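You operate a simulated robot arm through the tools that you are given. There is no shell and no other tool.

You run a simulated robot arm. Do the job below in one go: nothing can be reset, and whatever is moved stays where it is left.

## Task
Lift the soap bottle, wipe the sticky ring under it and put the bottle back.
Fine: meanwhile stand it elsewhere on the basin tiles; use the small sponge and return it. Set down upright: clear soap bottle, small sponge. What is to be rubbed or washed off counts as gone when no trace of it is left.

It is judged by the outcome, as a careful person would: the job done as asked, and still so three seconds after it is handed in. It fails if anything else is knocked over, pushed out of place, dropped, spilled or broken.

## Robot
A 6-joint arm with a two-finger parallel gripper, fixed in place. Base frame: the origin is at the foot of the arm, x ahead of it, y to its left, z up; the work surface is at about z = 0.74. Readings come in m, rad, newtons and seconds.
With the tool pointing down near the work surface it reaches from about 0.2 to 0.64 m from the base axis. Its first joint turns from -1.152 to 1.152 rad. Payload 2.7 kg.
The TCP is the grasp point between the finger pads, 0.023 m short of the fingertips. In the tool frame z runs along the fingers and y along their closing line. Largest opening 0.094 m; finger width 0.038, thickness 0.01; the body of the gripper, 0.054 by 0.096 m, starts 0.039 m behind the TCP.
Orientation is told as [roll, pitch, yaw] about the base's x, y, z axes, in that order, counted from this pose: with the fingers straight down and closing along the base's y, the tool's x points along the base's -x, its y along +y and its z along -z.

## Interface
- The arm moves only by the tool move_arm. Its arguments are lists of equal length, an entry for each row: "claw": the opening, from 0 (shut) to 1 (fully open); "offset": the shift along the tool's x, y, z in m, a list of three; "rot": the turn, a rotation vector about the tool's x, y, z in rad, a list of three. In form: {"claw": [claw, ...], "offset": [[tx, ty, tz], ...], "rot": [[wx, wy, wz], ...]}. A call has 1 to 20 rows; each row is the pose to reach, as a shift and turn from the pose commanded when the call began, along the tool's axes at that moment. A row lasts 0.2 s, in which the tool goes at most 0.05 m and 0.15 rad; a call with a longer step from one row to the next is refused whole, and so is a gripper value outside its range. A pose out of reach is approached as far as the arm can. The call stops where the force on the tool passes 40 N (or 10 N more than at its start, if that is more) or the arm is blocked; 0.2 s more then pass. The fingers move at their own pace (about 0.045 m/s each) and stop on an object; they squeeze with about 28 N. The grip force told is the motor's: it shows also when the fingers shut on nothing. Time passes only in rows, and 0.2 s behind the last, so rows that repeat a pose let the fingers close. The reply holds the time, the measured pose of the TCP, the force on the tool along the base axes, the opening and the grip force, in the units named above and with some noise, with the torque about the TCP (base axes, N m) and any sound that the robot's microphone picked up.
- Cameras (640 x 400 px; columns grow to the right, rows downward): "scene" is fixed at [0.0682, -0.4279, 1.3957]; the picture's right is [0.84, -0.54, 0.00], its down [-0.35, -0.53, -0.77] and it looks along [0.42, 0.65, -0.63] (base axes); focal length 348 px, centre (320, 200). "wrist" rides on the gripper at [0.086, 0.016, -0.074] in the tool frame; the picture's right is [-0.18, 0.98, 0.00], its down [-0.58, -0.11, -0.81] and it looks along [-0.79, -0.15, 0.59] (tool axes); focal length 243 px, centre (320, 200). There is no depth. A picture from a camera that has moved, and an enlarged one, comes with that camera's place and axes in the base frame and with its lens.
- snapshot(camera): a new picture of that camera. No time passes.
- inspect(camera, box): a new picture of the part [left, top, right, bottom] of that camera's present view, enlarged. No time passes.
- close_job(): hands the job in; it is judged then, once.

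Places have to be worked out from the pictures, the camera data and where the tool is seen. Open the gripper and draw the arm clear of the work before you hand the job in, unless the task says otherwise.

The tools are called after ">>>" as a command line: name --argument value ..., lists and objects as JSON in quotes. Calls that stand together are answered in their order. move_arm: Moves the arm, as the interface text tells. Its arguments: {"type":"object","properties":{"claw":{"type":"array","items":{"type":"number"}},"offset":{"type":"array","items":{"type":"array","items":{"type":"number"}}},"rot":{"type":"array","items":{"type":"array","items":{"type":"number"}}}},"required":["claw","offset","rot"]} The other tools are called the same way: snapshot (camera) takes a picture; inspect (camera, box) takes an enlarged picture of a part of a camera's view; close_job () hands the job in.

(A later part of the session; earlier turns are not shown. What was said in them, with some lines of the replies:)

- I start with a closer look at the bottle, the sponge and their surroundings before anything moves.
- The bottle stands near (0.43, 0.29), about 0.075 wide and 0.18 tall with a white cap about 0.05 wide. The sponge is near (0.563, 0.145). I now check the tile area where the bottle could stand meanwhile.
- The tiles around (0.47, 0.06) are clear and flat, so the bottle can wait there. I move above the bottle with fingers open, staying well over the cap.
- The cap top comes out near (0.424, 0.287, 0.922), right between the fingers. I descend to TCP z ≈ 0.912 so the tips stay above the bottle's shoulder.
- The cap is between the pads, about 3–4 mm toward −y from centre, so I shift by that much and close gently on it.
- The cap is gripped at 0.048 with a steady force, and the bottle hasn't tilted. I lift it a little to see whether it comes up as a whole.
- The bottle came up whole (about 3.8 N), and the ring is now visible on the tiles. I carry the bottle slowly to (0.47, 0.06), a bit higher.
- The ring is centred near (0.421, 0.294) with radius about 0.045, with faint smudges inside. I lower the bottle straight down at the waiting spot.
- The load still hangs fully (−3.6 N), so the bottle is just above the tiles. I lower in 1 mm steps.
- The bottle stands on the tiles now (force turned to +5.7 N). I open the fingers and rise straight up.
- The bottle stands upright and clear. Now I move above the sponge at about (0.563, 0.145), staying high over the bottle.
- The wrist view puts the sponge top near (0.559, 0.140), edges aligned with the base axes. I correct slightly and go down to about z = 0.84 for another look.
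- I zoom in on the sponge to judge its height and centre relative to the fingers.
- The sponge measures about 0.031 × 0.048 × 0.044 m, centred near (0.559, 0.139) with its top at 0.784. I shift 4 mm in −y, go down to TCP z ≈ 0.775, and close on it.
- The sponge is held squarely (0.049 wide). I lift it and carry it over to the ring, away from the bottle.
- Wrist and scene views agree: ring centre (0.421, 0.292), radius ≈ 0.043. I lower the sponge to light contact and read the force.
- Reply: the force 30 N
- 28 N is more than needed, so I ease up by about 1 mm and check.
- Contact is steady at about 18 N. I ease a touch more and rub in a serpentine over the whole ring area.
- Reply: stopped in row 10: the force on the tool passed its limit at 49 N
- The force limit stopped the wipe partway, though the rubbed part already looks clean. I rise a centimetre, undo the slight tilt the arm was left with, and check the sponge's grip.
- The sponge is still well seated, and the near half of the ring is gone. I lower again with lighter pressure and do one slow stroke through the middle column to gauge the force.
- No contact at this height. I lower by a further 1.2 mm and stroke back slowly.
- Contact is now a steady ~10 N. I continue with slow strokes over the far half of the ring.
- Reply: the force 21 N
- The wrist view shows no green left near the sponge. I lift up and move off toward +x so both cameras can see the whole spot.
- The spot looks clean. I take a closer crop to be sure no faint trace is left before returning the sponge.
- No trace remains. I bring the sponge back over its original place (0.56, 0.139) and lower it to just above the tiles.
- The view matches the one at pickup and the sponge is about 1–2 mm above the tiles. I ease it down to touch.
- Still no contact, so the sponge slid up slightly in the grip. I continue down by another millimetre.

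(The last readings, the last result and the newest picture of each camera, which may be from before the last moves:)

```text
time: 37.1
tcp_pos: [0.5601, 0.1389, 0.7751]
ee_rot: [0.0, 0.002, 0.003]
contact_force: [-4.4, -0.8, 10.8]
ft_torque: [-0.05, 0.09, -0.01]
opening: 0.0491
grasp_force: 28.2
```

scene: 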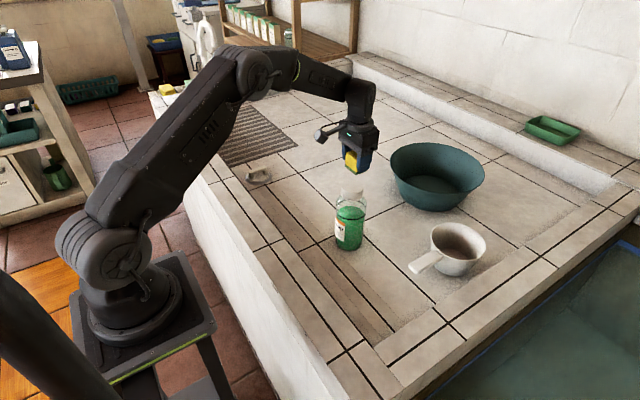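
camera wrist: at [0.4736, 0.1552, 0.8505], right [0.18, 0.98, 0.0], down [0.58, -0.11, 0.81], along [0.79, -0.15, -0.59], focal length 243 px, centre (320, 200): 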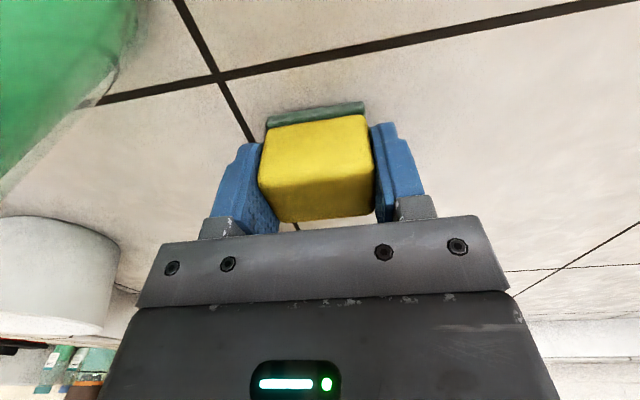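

Contact at about 11 N: the sponge is on the tiles. I open and rise straight up, clear of it.

>>> move_arm --claw '[0.3, 0.6, 0.8, 1, 1, 1, 1, 1, 1, 1, 1, 1]' --offset '[[0, 0, -0.0005], [0, 0, -0.0005], [0, 0, -0.0005], [0, 0, -0.0005], [0, 0, -0.0005], [0, 0, -0.02], [0, 0, -0.05], [0, 0, -0.09], [0, 0, -0.13], [0, 0, -0.17], [0, 0, -0.21], [0, 0, -0.25]]' --rot '[[0, 0, 0], [0, 0, 0], [0, 0, 0], [0, 0, 0], [0, 0, 0], [0, 0, 0], [0, 0, 0], [0, 0, 0], [0, 0, 0], [0, 0, 0], [0, 0, 0], [0, 0, 0]]'

>>> snapshot --camera "wrist"

>>> inspect --camera "scene" --box '[280, 150, 440, 250]'

```text
time: 39.7
tcp_pos: [0.5576, 0.139, 1.0227]
ee_rot: [-0.001, 0.001, 0.002]
contact_force: [0.3, -0.2, -0.6]
ft_torque: [0.03, -0.01, -0.01]
opening: 0.0939
grasp_force: 0.1
```

```text
taken
camera wrist: at [0.4732, 0.1553, 1.0971], right [0.18, 0.98, 0.0], down [0.58, -0.11, 0.81], along [0.79, -0.15, -0.59], focal length 243 px, centre (320, 200)
```

wrist: 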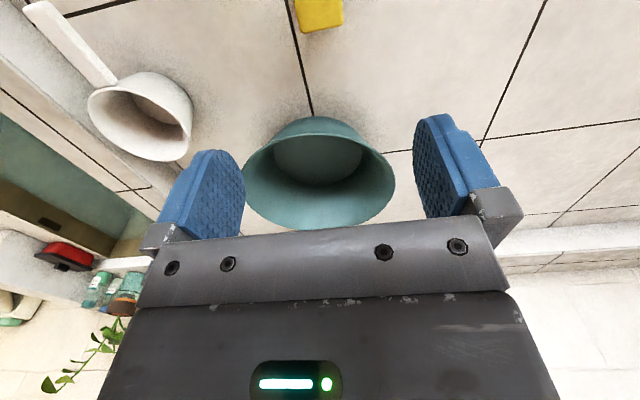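

```text
4.00 times, centred on (360, 200) of scene
camera zoom: at [0.0682, -0.4279, 1.3957], right [0.84, -0.54, 0.0], down [-0.35, -0.53, -0.77], along [0.42, 0.65, -0.63], focal length 1394 px, centre (160, 200)
```

zoom: 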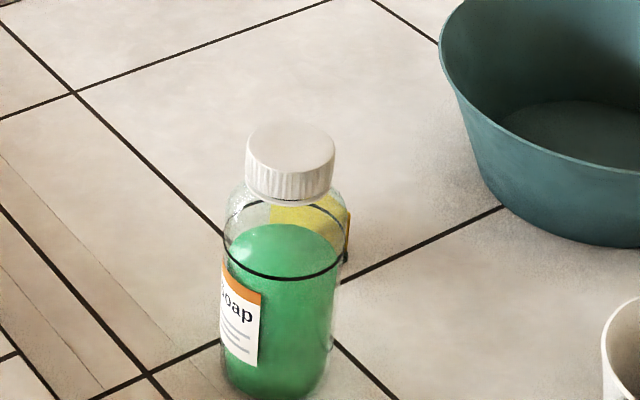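

The sponge stands back in place. Now I go above the bottle's waiting spot (0.469, 0.059), high enough to clear its cap.

>>> move_arm --claw '[1, 1, 1, 1, 1, 1]' --offset '[[0.03, -0.026, 0], [0.06, -0.053, 0], [0.0895, -0.08, 0], [0.0895, -0.08, 0.02], [0.0895, -0.08, 0.04], [0.0895, -0.08, 0.04]]' --rot '[[0, 0, 0], [0, 0, 0], [0, 0, 0], [0, 0, 0], [0, 0, 0], [0, 0, 0]]'

>>> snapshot --camera "wrist"

>>> inspect --camera "scene" --box '[280, 130, 440, 230]'

```text
time: 41.1
tcp_pos: [0.4711, 0.06, 0.9825]
ee_rot: [0.0, 0.001, 0.002]
contact_force: [-0.2, -0.4, 0.3]
ft_torque: [-0.04, -0.05, 0.01]
opening: 0.0941
grasp_force: 0.1
```

```text
taken
camera wrist: at [0.3842, 0.0745, 1.0566], right [0.18, 0.98, 0.0], down [0.58, -0.11, 0.81], along [0.79, -0.15, -0.59], focal length 243 px, centre (320, 200)
```

wrist: 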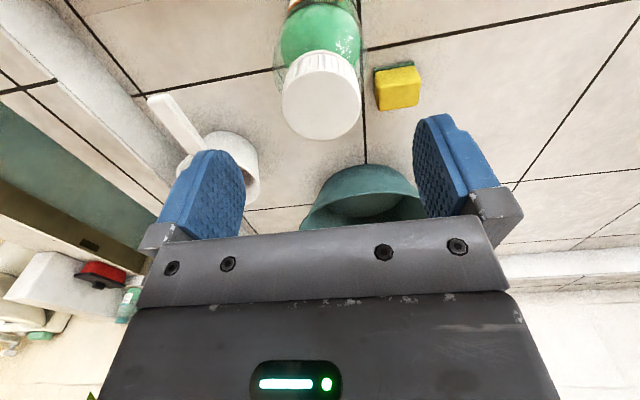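

```text
4.00 times, centred on (360, 180) of scene
camera zoom: at [0.0682, -0.4279, 1.3957], right [0.84, -0.54, 0.0], down [-0.35, -0.53, -0.77], along [0.42, 0.65, -0.63], focal length 1394 px, centre (160, 280)
```

zoom: 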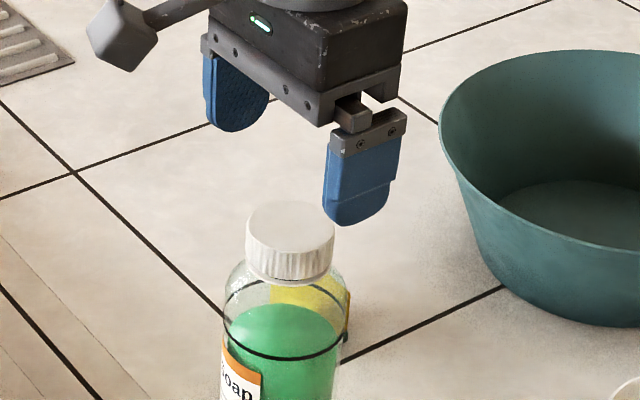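

The cap sits centred between the fingers. I descend to grasp height and close on the cap as before.

>>> move_arm --claw '[1, 1, 1, 1, 0.75, 0.6, 0.5, 0.4, 0.3, 0.3, 0.3]' --offset '[[0, 0, 0.025], [0, 0, 0.05], [0, 0, 0.0705], [0, 0, 0.0705], [0, 0, 0.0705], [0, 0, 0.0705], [0, 0, 0.0705], [0, 0, 0.0705], [0, 0, 0.0705], [0, 0, 0.0705], [0, 0, 0.0705]]' --rot '[[0, 0, 0], [0, 0, 0], [0, 0, 0], [0, 0, 0], [0, 0, 0], [0, 0, 0], [0, 0, 0], [0, 0, 0], [0, 0, 0], [0, 0, 0], [0, 0, 0]]'

>>> snapshot --camera "wrist"

>>> inspect --camera "scene" --box '[280, 150, 440, 250]'

```text
time: 43.5
tcp_pos: [0.4691, 0.0597, 0.9127]
ee_rot: [0.002, -0.001, 0.001]
contact_force: [-0.8, 0.5, 2.7]
ft_torque: [0.1, -0.02, -0.03]
opening: 0.0482
grasp_force: 28.4
```

```text
taken
camera wrist: at [0.3843, 0.0743, 0.9863], right [0.18, 0.98, 0.0], down [0.58, -0.11, 0.81], along [0.79, -0.15, -0.59], focal length 243 px, centre (320, 200)
```

wrist: 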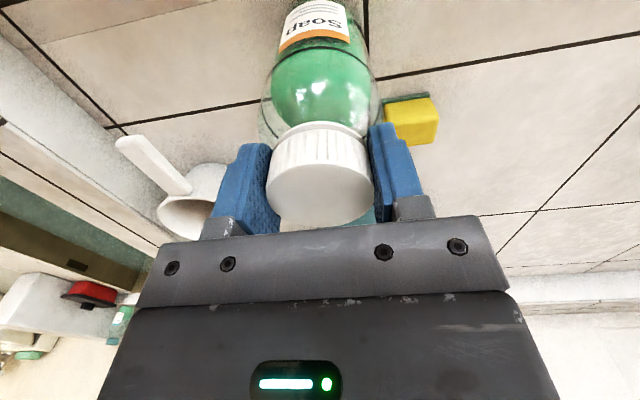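

```text
4.00 times, centred on (360, 200) of scene
camera zoom: at [0.0681, -0.4279, 1.3957], right [0.84, -0.54, 0.0], down [-0.35, -0.53, -0.77], along [0.42, 0.65, -0.63], focal length 1394 px, centre (160, 200)
```

zoom: 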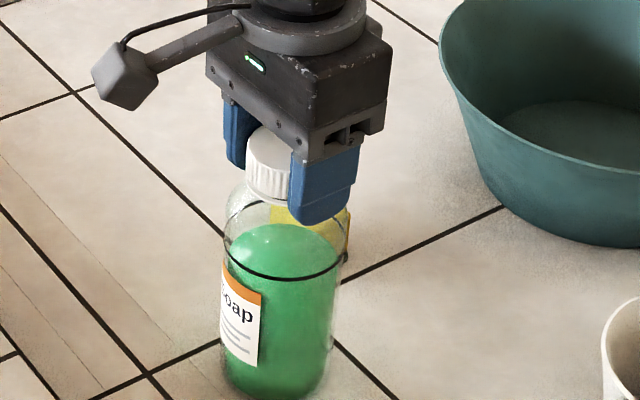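

Same grip as the first time. I lift the bottle 6 cm and carry it back by the reverse of the earlier shift, (−0.0453, +0.2254).

>>> move_arm --claw '[0.3, 0.3, 0.3, 0.3, 0.3, 0.3, 0.3, 0.3, 0.3, 0.3, 0.3, 0.3, 0.3, 0.3]' --offset '[[0, 0, -0.01], [0, 0, -0.03], [0, 0, -0.05], [0.002, 0.01, -0.06], [0.007, 0.035, -0.06], [0.013, 0.065, -0.06], [0.019, 0.095, -0.06], [0.025, 0.125, -0.06], [0.031, 0.155, -0.06], [0.037, 0.185, -0.06], [0.042, 0.21, -0.06], [0.0453, 0.222, -0.06], [0.0453, 0.2254, -0.06], [0.0453, 0.2254, -0.06]]' --rot '[[0, 0, 0], [0, 0, 0], [0, 0, 0], [0, 0, 0], [0, 0, 0], [0, 0, 0], [0, 0, 0], [0, 0, 0], [0, 0, 0], [0, 0, 0], [0, 0, 0], [0, 0, 0], [0, 0, 0], [0, 0, 0]]'

>>> inspect --camera "scene" --box '[230, 120, 390, 220]'

>>> snapshot --camera "wrist"

```text
time: 46.5
tcp_pos: [0.4245, 0.285, 0.9718]
ee_rot: [0.001, 0.001, 0.001]
contact_force: [-0.1, 1.0, -3.3]
ft_torque: [0.01, 0.02, -0.02]
opening: 0.048
grasp_force: 28.3
```

```text
4.00 times, centred on (310, 170) of scene
camera zoom: at [0.0682, -0.4279, 1.3957], right [0.84, -0.54, 0.0], down [-0.35, -0.53, -0.77], along [0.42, 0.65, -0.63], focal length 1394 px, centre (360, 320)
```

zoom: 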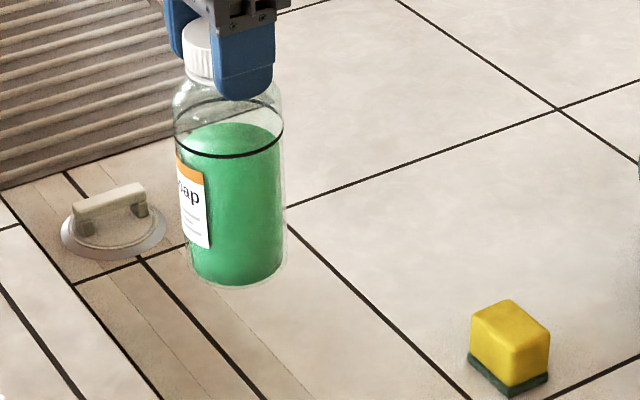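

```text
taken
camera wrist: at [0.3385, 0.3003, 1.0466], right [0.18, 0.98, 0.0], down [0.58, -0.11, 0.81], along [0.79, -0.15, -0.59], focal length 243 px, centre (320, 200)
```

wrist: 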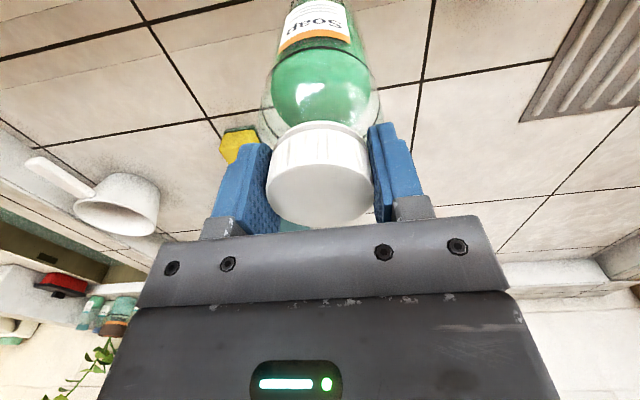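

The floor under the bottle is clean and the sponge matches its original picture position. I lower the bottle to about a millimetre above the tiles.

>>> move_arm --claw '[0.3, 0.3, 0.3, 0.3, 0.3, 0.3]' --offset '[[0, 0, 0.02], [0, 0, 0.04], [0, 0, 0.05], [0, 0, 0.056], [0, 0, 0.059], [0, 0, 0.059]]' --rot '[[0, 0, 0], [0, 0, 0], [0, 0, 0], [0, 0, 0], [0, 0, 0], [0, 0, 0]]'

```text
time: 47.9
tcp_pos: [0.4254, 0.2847, 0.9142]
ee_rot: [-0.002, 0.003, 0.002]
contact_force: [0.5, 0.8, -4.1]
ft_torque: [-0.02, 0.01, -0.01]
opening: 0.048
grasp_force: 28.3
```

Still hanging at −4 N; I lower the last millimetre or so.

>>> move_arm --claw '[0.3, 0.3, 0.3]' --offset '[[0, 0, 0.0008], [0, 0, 0.0013], [0, 0, 0.0013]]' --rot '[[0, 0, 0], [0, 0, 0], [0, 0, 0]]'

>>> inspect --camera "scene" --box '[230, 120, 390, 220]'

```text
time: 48.7
tcp_pos: [0.4241, 0.2856, 0.9119]
ee_rot: [-0.001, 0.0, 0.002]
contact_force: [-0.2, 0.1, 0.5]
ft_torque: [0.0, 0.05, -0.03]
opening: 0.0479
grasp_force: 28.2
```

```text
4.00 times, centred on (310, 170) of scene
camera zoom: at [0.0682, -0.4279, 1.3957], right [0.84, -0.54, 0.0], down [-0.35, -0.53, -0.77], along [0.42, 0.65, -0.63], focal length 1394 px, centre (360, 320)
```

zoom: 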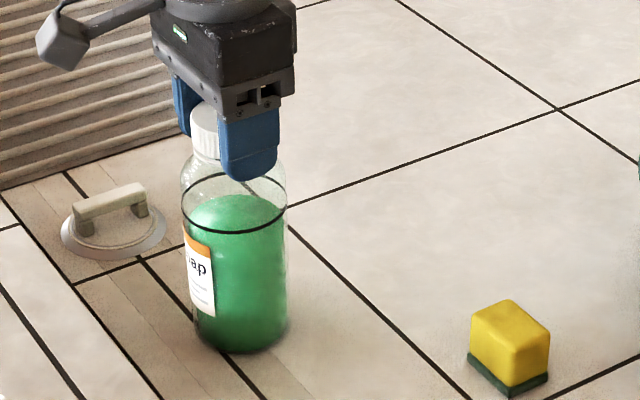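

The load is off (0.5 N), so the bottle rests on the tiles in its old place. I open, rise straight up and withdraw toward the starting pose.

>>> move_arm --claw '[0.6, 0.8, 1, 1, 1, 1, 1, 1, 1, 1, 1, 1, 1, 1]' --offset '[[0, 0, 0], [0, 0, 0], [0, 0, 0], [0, 0, 0], [0, 0, -0.02], [0, 0, -0.05], [0, 0, -0.09], [0, 0, -0.12], [0, 0, -0.15], [0.02, -0.04, -0.15], [0.035, -0.08, -0.15], [0.05, -0.12, -0.15], [0.06, -0.16, -0.15], [0.07, -0.195, -0.15]]' --rot '[[0, 0, 0], [0, 0, 0], [0, 0, 0], [0, 0, 0], [0, 0, 0], [0, 0, 0], [0, 0, 0], [0, 0, 0], [0, 0, 0], [0, 0, 0], [0, 0, 0], [0, 0, 0], [0, 0, 0], [0, 0, 0]]'

>>> snapshot --camera "scene"

>>> inspect --camera "scene" --box '[230, 120, 390, 220]'

>>> snapshot --camera "wrist"

```text
time: 51.7
tcp_pos: [0.3551, 0.0897, 1.0621]
ee_rot: [0.001, 0.0, -0.001]
contact_force: [0.8, 0.6, 0.3]
ft_torque: [-0.01, 0.01, -0.03]
opening: 0.094
grasp_force: 0.2
```

```text
taken
```

scene: 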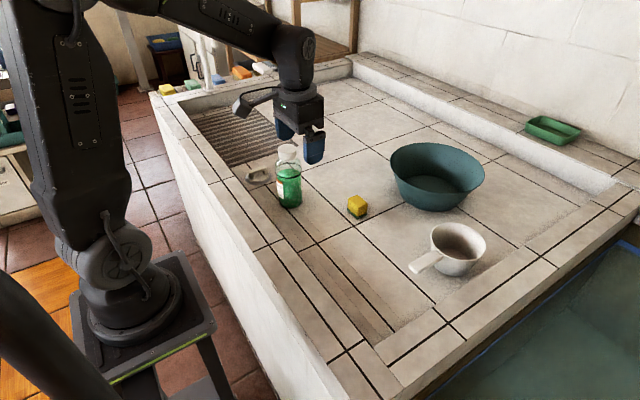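

```text
4.00 times, centred on (310, 170) of scene
camera zoom: at [0.0682, -0.4279, 1.3957], right [0.84, -0.54, 0.0], down [-0.35, -0.53, -0.77], along [0.42, 0.65, -0.63], focal length 1394 px, centre (360, 320)
```

zoom: 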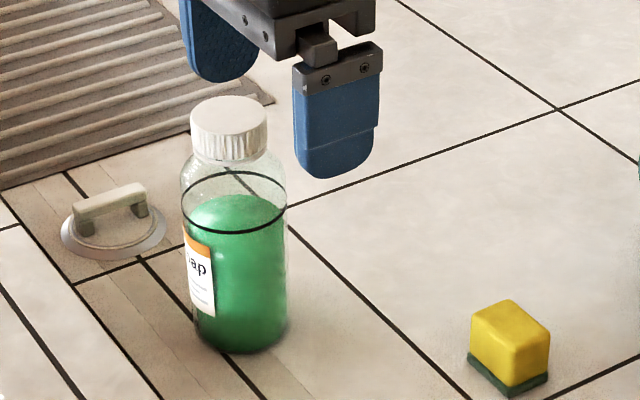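

```text
taken
camera wrist: at [0.2688, 0.1044, 1.1358], right [0.18, 0.98, 0.0], down [0.58, -0.11, 0.81], along [0.79, -0.15, -0.59], focal length 243 px, centre (320, 200)
```

wrist: 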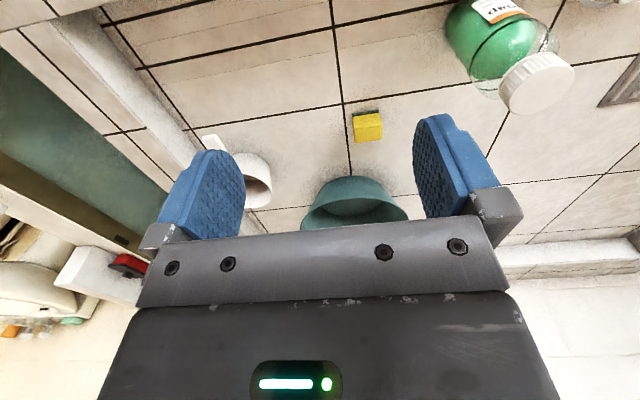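

The ring is gone, and the bottle and sponge stand upright within a few millimetres of their old places. Nothing else has moved, and the arm is clear with the gripper open, so I hand in the job.

>>> close_job

```text
The job is handed in.
```

The sticky ring is wiped off, and the soap bottle is back, upright, within a few millimetres of where it stood. A close-up of the spot, taken before the bottle went back, showed no green left.

- **Bottle:** I lifted it by its cap and stood it on the basin tiles nearer the middle while I wiped. Nothing spilled.
- **Sponge:** It is back upright in its original place.
- **Wiping:** The arm stopped once when the pressure passed its force limit. I lifted, straightened the tool and finished with lighter strokes. The sponge slid about a millimetre in the grip but was not dropped.

Nothing else moved in the final pictures. The arm is clear with the gripper open, and the job is handed in.
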